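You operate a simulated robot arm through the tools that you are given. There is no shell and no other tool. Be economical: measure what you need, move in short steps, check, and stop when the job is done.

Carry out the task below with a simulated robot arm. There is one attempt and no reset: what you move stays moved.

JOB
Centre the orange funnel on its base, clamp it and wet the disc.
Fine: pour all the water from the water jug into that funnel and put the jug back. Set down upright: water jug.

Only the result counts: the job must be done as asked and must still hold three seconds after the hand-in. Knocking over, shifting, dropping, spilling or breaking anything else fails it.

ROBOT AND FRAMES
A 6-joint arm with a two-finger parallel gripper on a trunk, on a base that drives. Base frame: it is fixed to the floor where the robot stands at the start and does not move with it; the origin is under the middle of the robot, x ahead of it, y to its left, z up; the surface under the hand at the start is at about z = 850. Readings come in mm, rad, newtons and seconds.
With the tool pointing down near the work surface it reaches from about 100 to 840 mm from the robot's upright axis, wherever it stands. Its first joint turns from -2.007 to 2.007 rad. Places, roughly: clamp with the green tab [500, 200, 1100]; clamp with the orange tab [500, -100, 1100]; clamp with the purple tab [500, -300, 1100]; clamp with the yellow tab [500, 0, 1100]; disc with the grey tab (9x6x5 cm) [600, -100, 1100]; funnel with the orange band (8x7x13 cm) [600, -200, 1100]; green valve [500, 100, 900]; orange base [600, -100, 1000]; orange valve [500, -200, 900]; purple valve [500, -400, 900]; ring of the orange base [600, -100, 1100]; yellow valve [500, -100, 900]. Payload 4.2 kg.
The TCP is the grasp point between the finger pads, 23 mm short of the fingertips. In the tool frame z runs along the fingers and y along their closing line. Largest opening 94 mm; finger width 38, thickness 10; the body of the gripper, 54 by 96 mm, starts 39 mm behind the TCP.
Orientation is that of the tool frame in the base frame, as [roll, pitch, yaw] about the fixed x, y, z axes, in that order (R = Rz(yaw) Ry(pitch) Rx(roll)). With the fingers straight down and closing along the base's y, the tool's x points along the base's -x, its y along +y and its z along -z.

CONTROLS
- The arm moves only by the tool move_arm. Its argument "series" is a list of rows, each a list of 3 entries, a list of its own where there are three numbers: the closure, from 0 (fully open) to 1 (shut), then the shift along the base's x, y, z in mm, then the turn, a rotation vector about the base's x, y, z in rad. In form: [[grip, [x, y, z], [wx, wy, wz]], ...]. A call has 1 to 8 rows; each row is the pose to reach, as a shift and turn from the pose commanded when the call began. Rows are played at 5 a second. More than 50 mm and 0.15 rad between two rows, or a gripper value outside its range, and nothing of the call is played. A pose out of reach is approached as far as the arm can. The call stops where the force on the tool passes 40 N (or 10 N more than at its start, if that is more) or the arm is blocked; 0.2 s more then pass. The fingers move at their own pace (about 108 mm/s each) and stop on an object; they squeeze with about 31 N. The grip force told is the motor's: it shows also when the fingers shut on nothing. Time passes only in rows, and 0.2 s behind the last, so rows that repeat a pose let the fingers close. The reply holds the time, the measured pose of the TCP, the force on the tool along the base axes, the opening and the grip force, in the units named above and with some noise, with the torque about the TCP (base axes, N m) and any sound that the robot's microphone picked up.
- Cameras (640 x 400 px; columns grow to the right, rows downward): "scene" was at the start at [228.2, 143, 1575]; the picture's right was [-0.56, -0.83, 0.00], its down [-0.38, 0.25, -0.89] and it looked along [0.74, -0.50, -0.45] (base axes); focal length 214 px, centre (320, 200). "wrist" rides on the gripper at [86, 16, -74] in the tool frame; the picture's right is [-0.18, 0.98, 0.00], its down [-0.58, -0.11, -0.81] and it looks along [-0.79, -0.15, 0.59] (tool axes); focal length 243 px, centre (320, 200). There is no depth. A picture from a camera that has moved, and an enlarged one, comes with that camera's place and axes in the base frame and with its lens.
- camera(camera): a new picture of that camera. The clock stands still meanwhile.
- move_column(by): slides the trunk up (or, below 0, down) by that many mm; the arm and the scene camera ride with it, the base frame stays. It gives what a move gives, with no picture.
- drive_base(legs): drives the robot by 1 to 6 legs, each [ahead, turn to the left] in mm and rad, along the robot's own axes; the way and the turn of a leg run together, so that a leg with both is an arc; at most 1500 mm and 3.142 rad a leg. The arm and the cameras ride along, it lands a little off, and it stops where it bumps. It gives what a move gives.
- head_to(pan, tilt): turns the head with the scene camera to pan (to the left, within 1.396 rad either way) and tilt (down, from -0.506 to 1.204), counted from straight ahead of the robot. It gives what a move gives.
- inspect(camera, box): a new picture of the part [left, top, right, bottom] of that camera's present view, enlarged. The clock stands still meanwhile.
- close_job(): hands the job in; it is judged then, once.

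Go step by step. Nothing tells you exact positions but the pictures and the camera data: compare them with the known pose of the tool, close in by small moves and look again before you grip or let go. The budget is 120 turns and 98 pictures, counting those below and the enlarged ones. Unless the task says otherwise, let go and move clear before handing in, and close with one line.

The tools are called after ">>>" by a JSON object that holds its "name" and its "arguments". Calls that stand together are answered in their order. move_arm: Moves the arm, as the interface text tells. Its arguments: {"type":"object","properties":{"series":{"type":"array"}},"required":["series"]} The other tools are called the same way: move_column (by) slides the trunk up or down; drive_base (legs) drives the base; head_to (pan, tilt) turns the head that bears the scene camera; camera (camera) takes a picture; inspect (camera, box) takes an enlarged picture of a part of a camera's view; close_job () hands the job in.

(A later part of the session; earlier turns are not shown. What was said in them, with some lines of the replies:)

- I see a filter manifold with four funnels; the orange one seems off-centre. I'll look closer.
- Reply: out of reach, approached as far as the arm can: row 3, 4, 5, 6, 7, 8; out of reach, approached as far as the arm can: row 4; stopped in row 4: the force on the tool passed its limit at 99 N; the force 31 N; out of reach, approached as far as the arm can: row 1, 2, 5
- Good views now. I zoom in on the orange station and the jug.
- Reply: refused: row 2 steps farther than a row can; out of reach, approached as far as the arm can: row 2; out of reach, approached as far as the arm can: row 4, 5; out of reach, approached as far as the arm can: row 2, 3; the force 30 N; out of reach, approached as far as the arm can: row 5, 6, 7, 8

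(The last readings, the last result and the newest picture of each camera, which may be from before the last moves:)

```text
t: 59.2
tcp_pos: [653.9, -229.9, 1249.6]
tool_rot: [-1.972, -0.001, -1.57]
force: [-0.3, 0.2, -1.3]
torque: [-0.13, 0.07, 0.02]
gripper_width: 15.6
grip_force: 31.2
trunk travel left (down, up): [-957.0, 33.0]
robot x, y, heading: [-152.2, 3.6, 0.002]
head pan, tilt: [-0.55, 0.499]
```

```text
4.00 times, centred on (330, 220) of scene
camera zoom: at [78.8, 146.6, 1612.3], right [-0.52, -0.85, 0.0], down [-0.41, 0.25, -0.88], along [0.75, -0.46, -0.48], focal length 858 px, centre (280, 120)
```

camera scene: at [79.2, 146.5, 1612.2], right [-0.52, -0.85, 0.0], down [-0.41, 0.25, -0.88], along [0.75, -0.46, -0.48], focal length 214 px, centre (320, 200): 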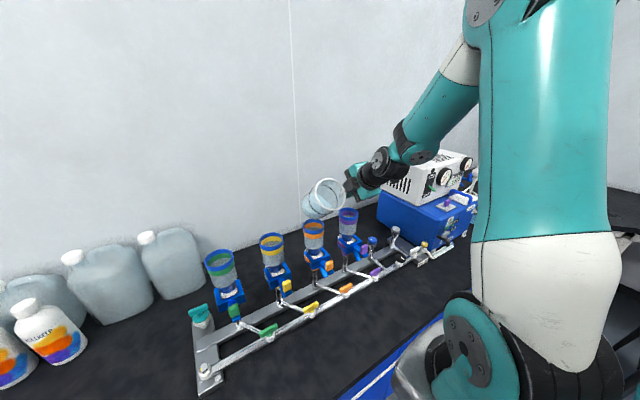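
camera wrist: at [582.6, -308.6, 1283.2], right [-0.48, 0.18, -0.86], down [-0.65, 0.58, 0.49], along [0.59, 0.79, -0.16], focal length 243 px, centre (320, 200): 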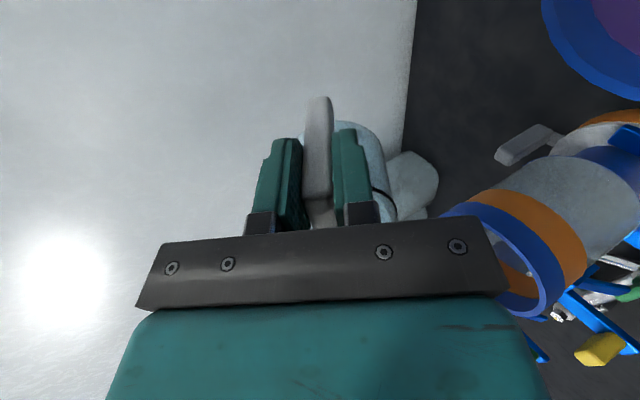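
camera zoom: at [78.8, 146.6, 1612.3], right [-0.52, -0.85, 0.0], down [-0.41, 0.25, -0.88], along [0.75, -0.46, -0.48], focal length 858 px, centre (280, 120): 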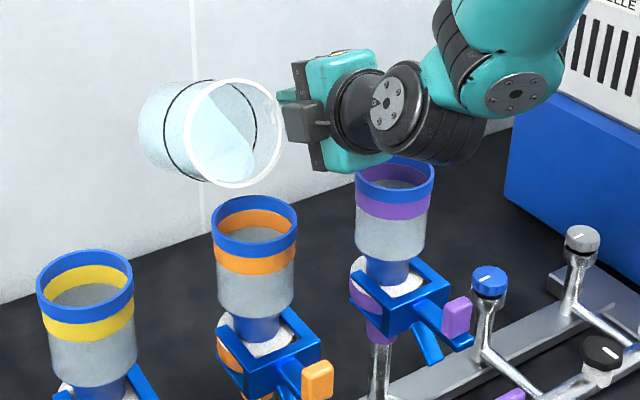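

>>> {"name": "move_arm", "arguments": {"series": [[0.95, [-1.1, 0, 1.4], [0, -0.033, 0]], [0.95, [-3, 0, 3.3], [0, -0.083, 0]], [0.95, [-3, 0, 3.3], [0, -0.083, 0]], [0.95, [-4.8, 0, 5.2], [0, -0.133, 0]], [0.95, [-4.8, 0, 5.2], [0, -0.133, 0]], [0.95, [-5.8, 0, 6.1], [0, -0.158, 0]], [0.95, [-6.8, 0, 7], [0, -0.183, 0]], [0.95, [-6.8, 0, 7], [0, -0.183, 0]]]}}

>>> {"name": "inspect", "arguments": {"camera": "scene", "box": [280, 170, 380, 270]}}

```text
t: 61.0
tcp_pos: [646.3, -228.9, 1255.6]
tool_rot: [-1.788, -0.001, -1.57]
force: [-0.6, -0.1, -3.1]
torque: [-0.12, 0.06, -0.02]
gripper_width: 15.6
grip_force: 30.8
trunk travel left (down, up): [-957.0, 33.0]
robot x, y, heading: [-149.1, 0.9, 0.003]
head pan, tilt: [-0.55, 0.499]
```

```text
4.00 times, centred on (330, 220) of scene
camera zoom: at [78.9, 146.5, 1612.3], right [-0.52, -0.85, 0.0], down [-0.41, 0.25, -0.88], along [0.75, -0.46, -0.48], focal length 858 px, centre (280, 120)
```

zoom: 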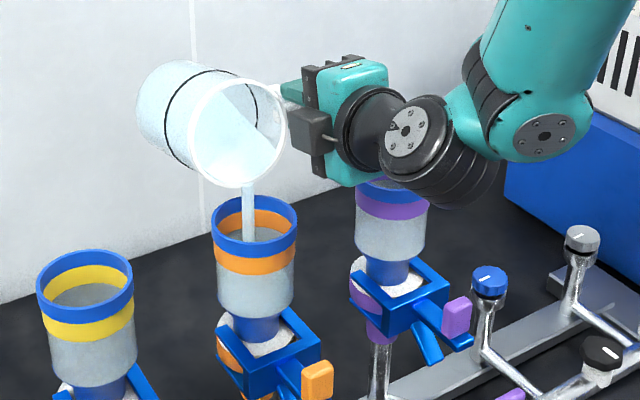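

>>> {"name": "move_arm", "arguments": {"series": [[0.95, [0, 0, 0], [0, 0, 0]], [0.95, [-2.1, 0, 1.7], [0, -0.05, 0]], [0.95, [-2.1, 0, 1.7], [0, -0.05, 0]], [0.95, [-4.2, 0, 3.3], [0, -0.1, 0]], [0.95, [-4.2, 0, 3.3], [0, -0.1, 0]], [0.95, [-6.4, 0, 4.7], [0, -0.15, 0]], [0.95, [-6.4, 0, 4.7], [0, -0.15, 0]], [0.95, [-6.4, 0, 4.7], [0, -0.15, 0]]]}}

>>> {"name": "inspect", "arguments": {"camera": "scene", "box": [280, 170, 380, 270]}}

```text
t: 62.8
tcp_pos: [640.3, -228.1, 1259.0]
tool_rot: [-1.639, -0.002, -1.571]
force: [0.5, -0.9, -0.7]
torque: [-0.06, 0.05, 0.01]
gripper_width: 15.9
grip_force: 31.0
trunk travel left (down, up): [-957.0, 33.0]
robot x, y, heading: [-151.3, 1.8, 0.002]
head pan, tilt: [-0.55, 0.499]
```

```text
4.00 times, centred on (330, 220) of scene
camera zoom: at [78.9, 146.5, 1612.3], right [-0.52, -0.85, 0.0], down [-0.41, 0.25, -0.88], along [0.75, -0.46, -0.48], focal length 858 px, centre (280, 120)
```

zoom: 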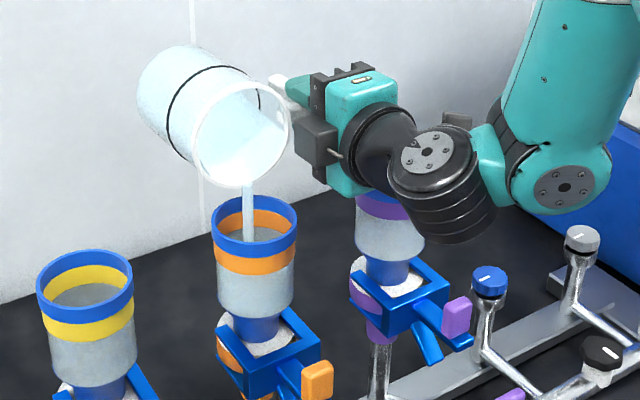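

>>> {"name": "move_arm", "arguments": {"series": [[0.95, [-3.3, 0, 7], [0, -0.07, 0]], [0.95, [-3.3, 0, 7], [0, -0.07, 0]], [0.95, [-6.6, 0, 12.5], [0, -0.14, 0]], [0.95, [-6.6, 0, 12.5], [0, -0.14, 0]], [0.95, [-10, 0, 17], [0, -0.21, 0]], [0.95, [-10, 0, 17], [0, -0.21, 0]], [0.95, [-13.6, 0, 21], [0, -0.28, 0]], [0.95, [-13.6, 0, 21], [0, -0.28, 0]]]}}

>>> {"name": "inspect", "arguments": {"camera": "scene", "box": [280, 170, 380, 270]}}

```text
t: 64.6
tcp_pos: [650.1, -222.3, 1283.6]
tool_rot: [-1.456, -0.051, -1.585]
force: [0.2, -0.3, -0.9]
torque: [-0.05, 0.03, 0.02]
gripper_width: 15.7
grip_force: 31.1
out of reach, approached as far as the arm can: row 3, 4, 5, 6, 7, 8
trunk travel left (down, up): [-957.0, 33.0]
robot x, y, heading: [-148.1, -1.0, 0.0]
head pan, tilt: [-0.55, 0.499]
```

```text
4.00 times, centred on (330, 220) of scene
camera zoom: at [78.8, 146.5, 1612.3], right [-0.52, -0.85, 0.0], down [-0.41, 0.25, -0.88], along [0.75, -0.46, -0.48], focal length 858 px, centre (280, 120)
```

zoom: 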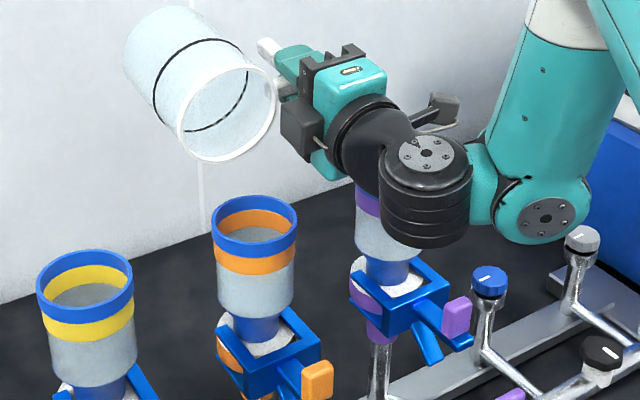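

>>> {"name": "inspect", "arguments": {"camera": "scene", "box": [300, 165, 350, 215]}}

>>> {"name": "inspect", "arguments": {"camera": "scene", "box": [315, 210, 365, 260]}}

```text
8.00 times, centred on (325, 190) of scene
camera zoom: at [78.8, 146.5, 1612.3], right [-0.52, -0.85, 0.0], down [-0.41, 0.25, -0.88], along [0.75, -0.46, -0.48], focal length 1716 px, centre (280, 280)
```

zoom: 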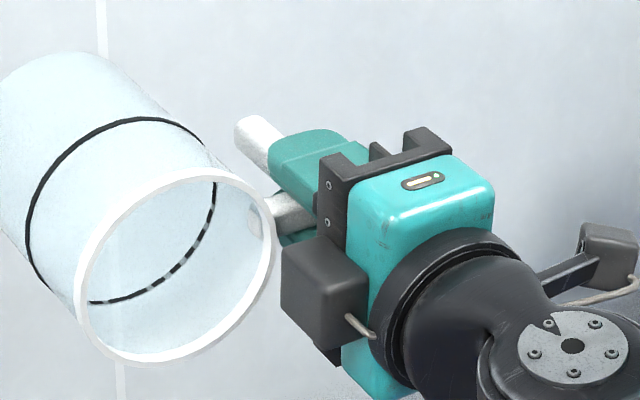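

```text
8.00 times, centred on (340, 235) of scene
camera zoom: at [78.8, 146.5, 1612.3], right [-0.52, -0.85, 0.0], down [-0.41, 0.25, -0.88], along [0.75, -0.46, -0.48], focal length 1716 px, centre (160, -80)
```

zoom: 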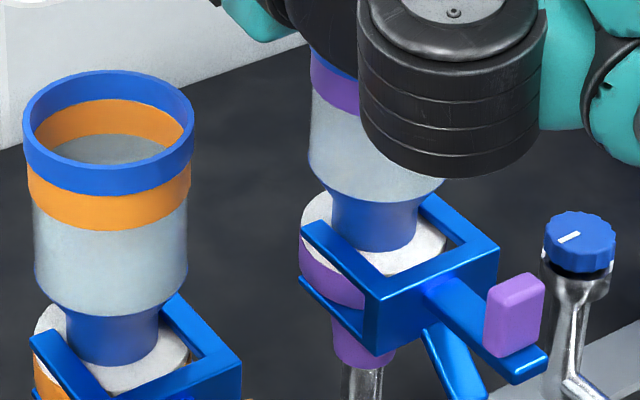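

>>> {"name": "move_arm", "arguments": {"series": [[0.95, [0, 0, 10], [0, 0.12, 0]], [0.95, [0, 0, 22], [0, 0.25, 0]], [0.95, [0, 0, 34], [0, 0.38, 0]], [0.95, [0, 0, 46], [0, 0.51, 0]], [0.95, [0, 0, 56], [0, 0.64, 0]], [0.95, [0, 0, 64], [0, 0.77, 0]], [0.95, [0, 0, 70], [0, 0.9, 0]], [0.95, [0, 0, 70], [0, 1.02, 0]]]}}

>>> {"name": "move_arm", "arguments": {"series": [[0.95, [-10, 0, 0], [0, 0.13, 0]], [0.95, [-20, 0, 0], [0, 0.27, 0]], [0.95, [-30, 0, 0], [0, 0.41, 0]], [0.95, [-40, 0, 0], [0, 0.54, 0]], [0.95, [-50, 0, 0], [0, 0.66, 0]]]}}

```text
t: 66.4
tcp_pos: [649.2, -221.6, 1352.2]
tool_rot: [-2.478, -0.04, -1.536]
force: [-0.6, 0.1, -0.2]
torque: [-0.07, 0.03, -0.02]
gripper_width: 15.8
grip_force: 30.9
trunk travel left (down, up): [-957.0, 33.0]
robot x, y, heading: [-150.8, -0.2, -0.004]
head pan, tilt: [-0.55, 0.499]
```

```text
t: 67.6
tcp_pos: [600.2, -223.0, 1353.9]
tool_rot: [-3.138, -0.008, -1.52]
force: [-0.4, -0.5, -1.0]
torque: [-0.06, -0.02, 0.0]
gripper_width: 15.8
grip_force: 30.9
trunk travel left (down, up): [-957.0, 33.0]
robot x, y, heading: [-150.0, 0.0, -0.0]
head pan, tilt: [-0.55, 0.499]
```

>>> {"name": "move_arm", "arguments": {"series": [[0.95, [-12, -15, 0], [0, 0, -0.07]], [0.95, [-35, -40, 0], [0, 0, -0.2]], [0.95, [-58, -65, 0], [0, 0, -0.33]], [0.95, [-81, -90, 0], [0, 0, -0.46]], [0.95, [-104, -115, 0], [0, 0, -0.59]], [0.95, [-127, -140, 0], [0, 0, -0.72]], [0.95, [-145, -160, 0], [0, 0, -0.83]], [0.95, [-150, -170, 0], [0, 0, -0.9]]]}}

>>> {"name": "move_arm", "arguments": {"series": [[0.95, [-12, -15, 0], [0, 0, -0.07]], [0.95, [-35, -40, 0], [0, 0, -0.2]], [0.95, [-58, -65, 0], [0, 0, -0.33]], [0.95, [-81, -90, 0], [0, 0, -0.46]], [0.95, [-104, -115, 0], [0, 0, -0.58]], [0.95, [-125, -137, 0], [0, 0, -0.68]], [0.95, [-136, -152, 0], [0, 0, -0.718]]]}}

```text
t: 69.4
tcp_pos: [451.0, -392.4, 1350.1]
tool_rot: [-3.136, -0.009, -2.422]
force: [0.2, -0.1, -0.6]
torque: [-0.03, 0.04, -0.02]
gripper_width: 15.8
grip_force: 30.8
trunk travel left (down, up): [-957.0, 33.0]
robot x, y, heading: [-151.1, -2.8, 0.002]
head pan, tilt: [-0.55, 0.499]
```

```text
t: 71.0
tcp_pos: [314.4, -544.6, 1352.0]
tool_rot: [-3.137, -0.008, -3.139]
force: [0.2, -0.6, 0.1]
torque: [-0.01, 0.08, 0.01]
gripper_width: 16.0
grip_force: 30.8
trunk travel left (down, up): [-957.0, 33.0]
robot x, y, heading: [-148.7, -1.8, 0.001]
head pan, tilt: [-0.55, 0.499]
```

>>> {"name": "move_column", "arguments": {"by": -200}}

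>>> {"name": "move_arm", "arguments": {"series": [[0.95, [0, 0, -30], [0.0045, -0.008, 0]], [0.95, [0, 0, -70], [0.0045, -0.008, 0]], [0.95, [-0.3, -0.3, -110], [0.0045, -0.008, 0]], [0.95, [-0.3, -0.3, -145], [0.0045, -0.008, 0]], [0.95, [-0.3, -0.3, -170], [0.0045, -0.008, 0]], [0.95, [-0.3, -0.3, -180], [0.0045, -0.008, 0]]]}}

>>> {"name": "camera", "arguments": {"camera": "wrist"}}

>>> {"name": "inspect", "arguments": {"camera": "wrist", "box": [200, 60, 440, 250]}}

```text
t: 73.2
tcp_pos: [314.7, -543.8, 1151.5]
tool_rot: [-3.137, -0.009, -3.136]
force: [0.3, 0.1, -1.2]
torque: [0.01, 0.1, 0.01]
gripper_width: 15.7
grip_force: 30.7
trunk travel left (down, up): [-757.0, 233.0]
robot x, y, heading: [-152.5, 3.7, 0.002]
head pan, tilt: [-0.55, 0.499]
```

```text
t: 74.5
tcp_pos: [312.5, -545.4, 973.6]
tool_rot: [-3.139, 0.0, -3.135]
force: [0.1, 1.2, -0.7]
torque: [0.02, 0.04, 0.01]
gripper_width: 15.6
grip_force: 30.9
trunk travel left (down, up): [-757.0, 233.0]
robot x, y, heading: [-147.9, -1.2, -0.002]
head pan, tilt: [-0.55, 0.499]
```

```text
13 pictures are left
camera wrist: at [225.5, -529.2, 1048.3], right [0.18, 0.98, 0.0], down [0.58, -0.1, 0.81], along [0.79, -0.15, -0.59], focal length 243 px, centre (320, 200)
```

wrist: 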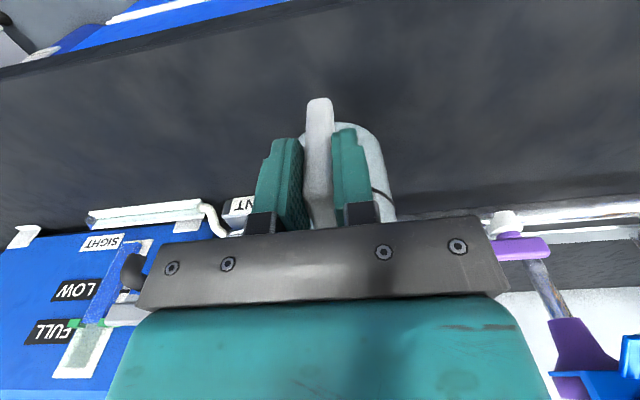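

```text
2.11 times, centred on (320, 155) of wrist
camera zoom: at [225.5, -529.2, 1048.3], right [0.18, 0.98, 0.0], down [0.58, -0.1, 0.81], along [0.79, -0.15, -0.59], focal length 511 px, centre (320, 295)
```

zoom: 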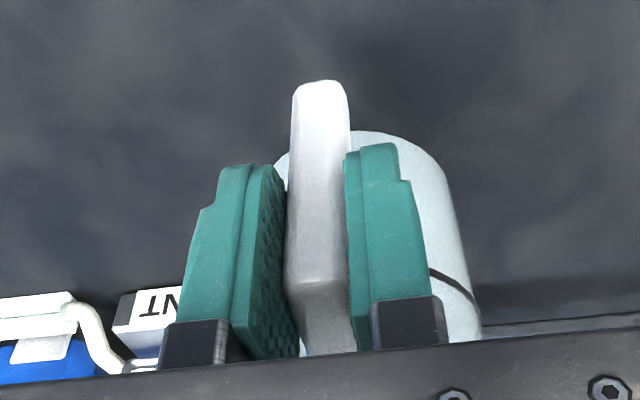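

>>> {"name": "move_arm", "arguments": {"series": [[0.95, [1, 0, -7], [0, 0, 0]], [0.95, [1.5, 0, -13], [0, 0, 0]], [0.95, [1.5, 0, -18], [0, 0, 0]], [0.95, [1.5, 0, -20], [0, 0, 0]]]}}

>>> {"name": "move_arm", "arguments": {"series": [[0.95, [0, 0, -1], [0, 0, 0]], [0.95, [0, 0, -2], [0, 0, 0]], [0.95, [0, 0, -2.5], [0, 0, 0]]]}}

```text
t: 75.5
tcp_pos: [315.1, -543.8, 951.8]
tool_rot: [-3.14, 0.0, -3.136]
force: [0.2, -0.7, 0.5]
torque: [0.0, 0.03, 0.03]
gripper_width: 15.9
grip_force: 30.9
trunk travel left (down, up): [-757.0, 233.0]
robot x, y, heading: [-150.8, 1.7, -0.002]
head pan, tilt: [-0.55, 0.499]
```

```text
t: 76.3
tcp_pos: [316.4, -543.9, 951.4]
tool_rot: [-3.137, 0.003, -3.136]
force: [-4.0, 0.6, 21.9]
torque: [0.26, -0.55, 0.06]
gripper_width: 15.9
grip_force: 31.1
trunk travel left (down, up): [-757.0, 233.0]
robot x, y, heading: [-151.4, -2.2, -0.002]
head pan, tilt: [-0.55, 0.499]
```

>>> {"name": "move_arm", "arguments": {"series": [[0.95, [0, 0, 1.3], [0, 0, 0]], [0.85, [0, 0, 1.3], [0, 0, 0]], [0.75, [0, 0, 1.3], [0, 0, 0]], [0.6, [0, 0, 1.3], [0, 0, 0]], [0.5, [0, 0, 1.3], [0, 0, 0]]]}}

>>> {"name": "inspect", "arguments": {"camera": "wrist", "box": [200, 60, 440, 250]}}

```text
t: 77.5
tcp_pos: [314.9, -542.7, 951.3]
tool_rot: [-3.141, 0.001, -3.135]
force: [0.0, -0.3, -1.3]
torque: [0.02, 0.03, -0.01]
gripper_width: 46.9
grip_force: 0.0
trunk travel left (down, up): [-757.0, 233.0]
robot x, y, heading: [-149.9, -4.4, -0.0]
head pan, tilt: [-0.55, 0.499]
```

```text
2.11 times, centred on (320, 155) of wrist
camera zoom: at [228.8, -527.6, 1026.0], right [0.18, 0.98, 0.0], down [0.58, -0.11, 0.81], along [0.79, -0.14, -0.59], focal length 511 px, centre (320, 295)
```

zoom: 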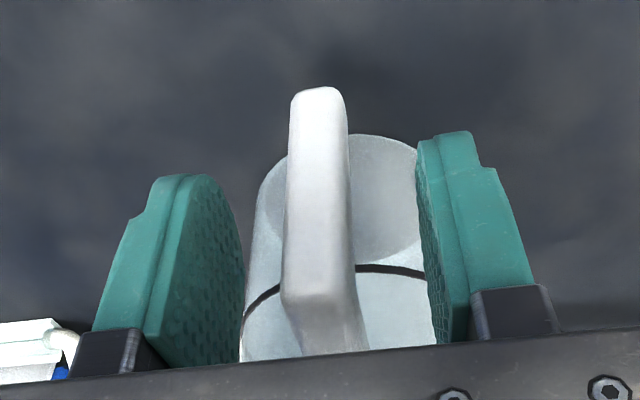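

Jug is standing empty on the bench. I rise straight up, then check.

>>> {"name": "move_arm", "arguments": {"series": [[0.4, [0, 0, 15], [0, 0, 0]], [0.3, [0, 0, 40], [0, 0, 0]], [0, [0, 0, 80], [0, 0, 0]], [0, [-2, 5, 125], [0, 0, 0]], [0, [-4, 20, 170], [0, 0, 0]], [0, [-6, 40, 215], [0, 0, 0]], [0, [-8, 60, 250], [0, 0, 0]]]}}

>>> {"name": "camera", "arguments": {"camera": "wrist"}}

>>> {"name": "camera", "arguments": {"camera": "scene"}}

```text
t: 79.2
tcp_pos: [309.1, -486.3, 1202.4]
tool_rot: [-3.141, -0.001, -3.138]
force: [0.0, -0.3, 0.4]
torque: [0.0, 0.02, 0.0]
gripper_width: 94.2
grip_force: 0.0
trunk travel left (down, up): [-757.0, 233.0]
robot x, y, heading: [-151.5, -4.0, -0.0]
head pan, tilt: [-0.55, 0.499]
```

```text
10 pictures are left
camera wrist: at [222.1, -470.5, 1277.5], right [0.18, 0.98, 0.0], down [0.58, -0.11, 0.81], along [0.79, -0.14, -0.59], focal length 243 px, centre (320, 200)
```

wrist: 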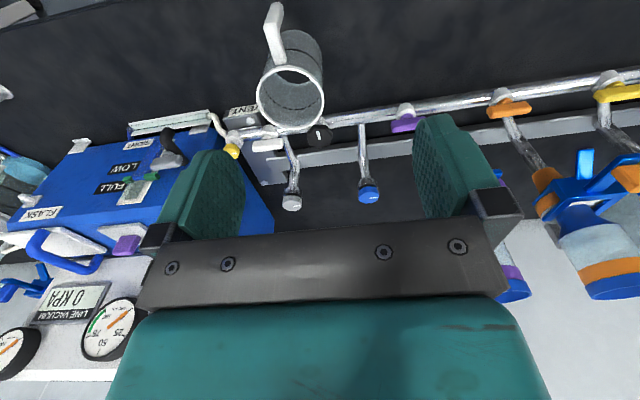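

```text
9 pictures are left
camera scene: at [79.0, 146.1, 1412.3], right [-0.52, -0.85, 0.0], down [-0.41, 0.25, -0.88], along [0.75, -0.46, -0.48], focal length 214 px, centre (320, 200)
```

scene: 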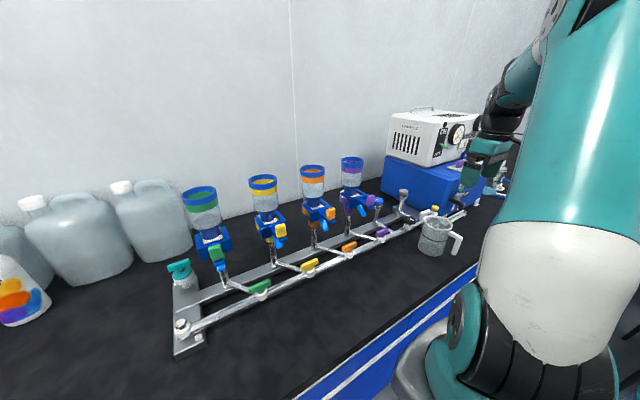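

>>> {"name": "inspect", "arguments": {"camera": "scene", "box": [280, 150, 380, 260]}}

>>> {"name": "inspect", "arguments": {"camera": "scene", "box": [380, 190, 480, 270]}}

```text
3.64 times, centred on (330, 205) of scene
camera zoom: at [79.0, 146.1, 1412.3], right [-0.52, -0.85, 0.0], down [-0.41, 0.25, -0.88], along [0.75, -0.46, -0.48], focal length 780 px, centre (284, 182)
```

zoom: 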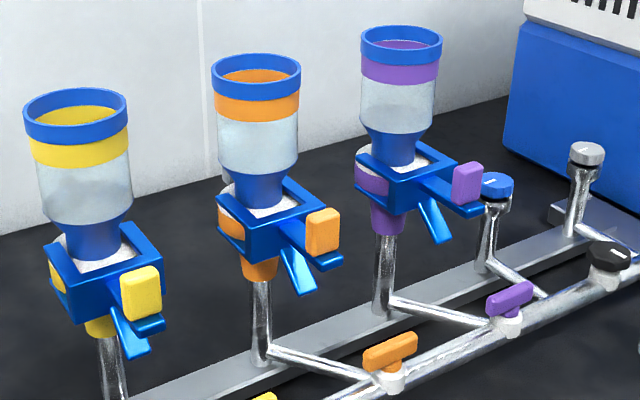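

```text
5.00 times, centred on (430, 230) of scene
camera zoom: at [79.0, 146.1, 1412.3], right [-0.52, -0.85, 0.0], down [-0.41, 0.25, -0.88], along [0.75, -0.46, -0.48], focal length 1072 px, centre (-230, 50)
```

zoom: 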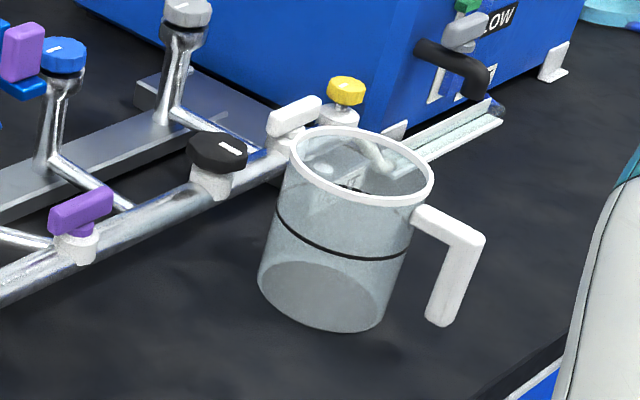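

The orange funnel is centred and clamped, the empty jug is back upright in its place, and no spill is visible. Nothing is left to do but hand in.

>>> {"name": "close_job", "arguments": {}}

```text
The job is handed in.
```

I centred the orange funnel on its base and clamped it. I then poured all the water from the jug into it, wetting the disc, and set the empty jug back upright in its place; the last pictures showed no spill.
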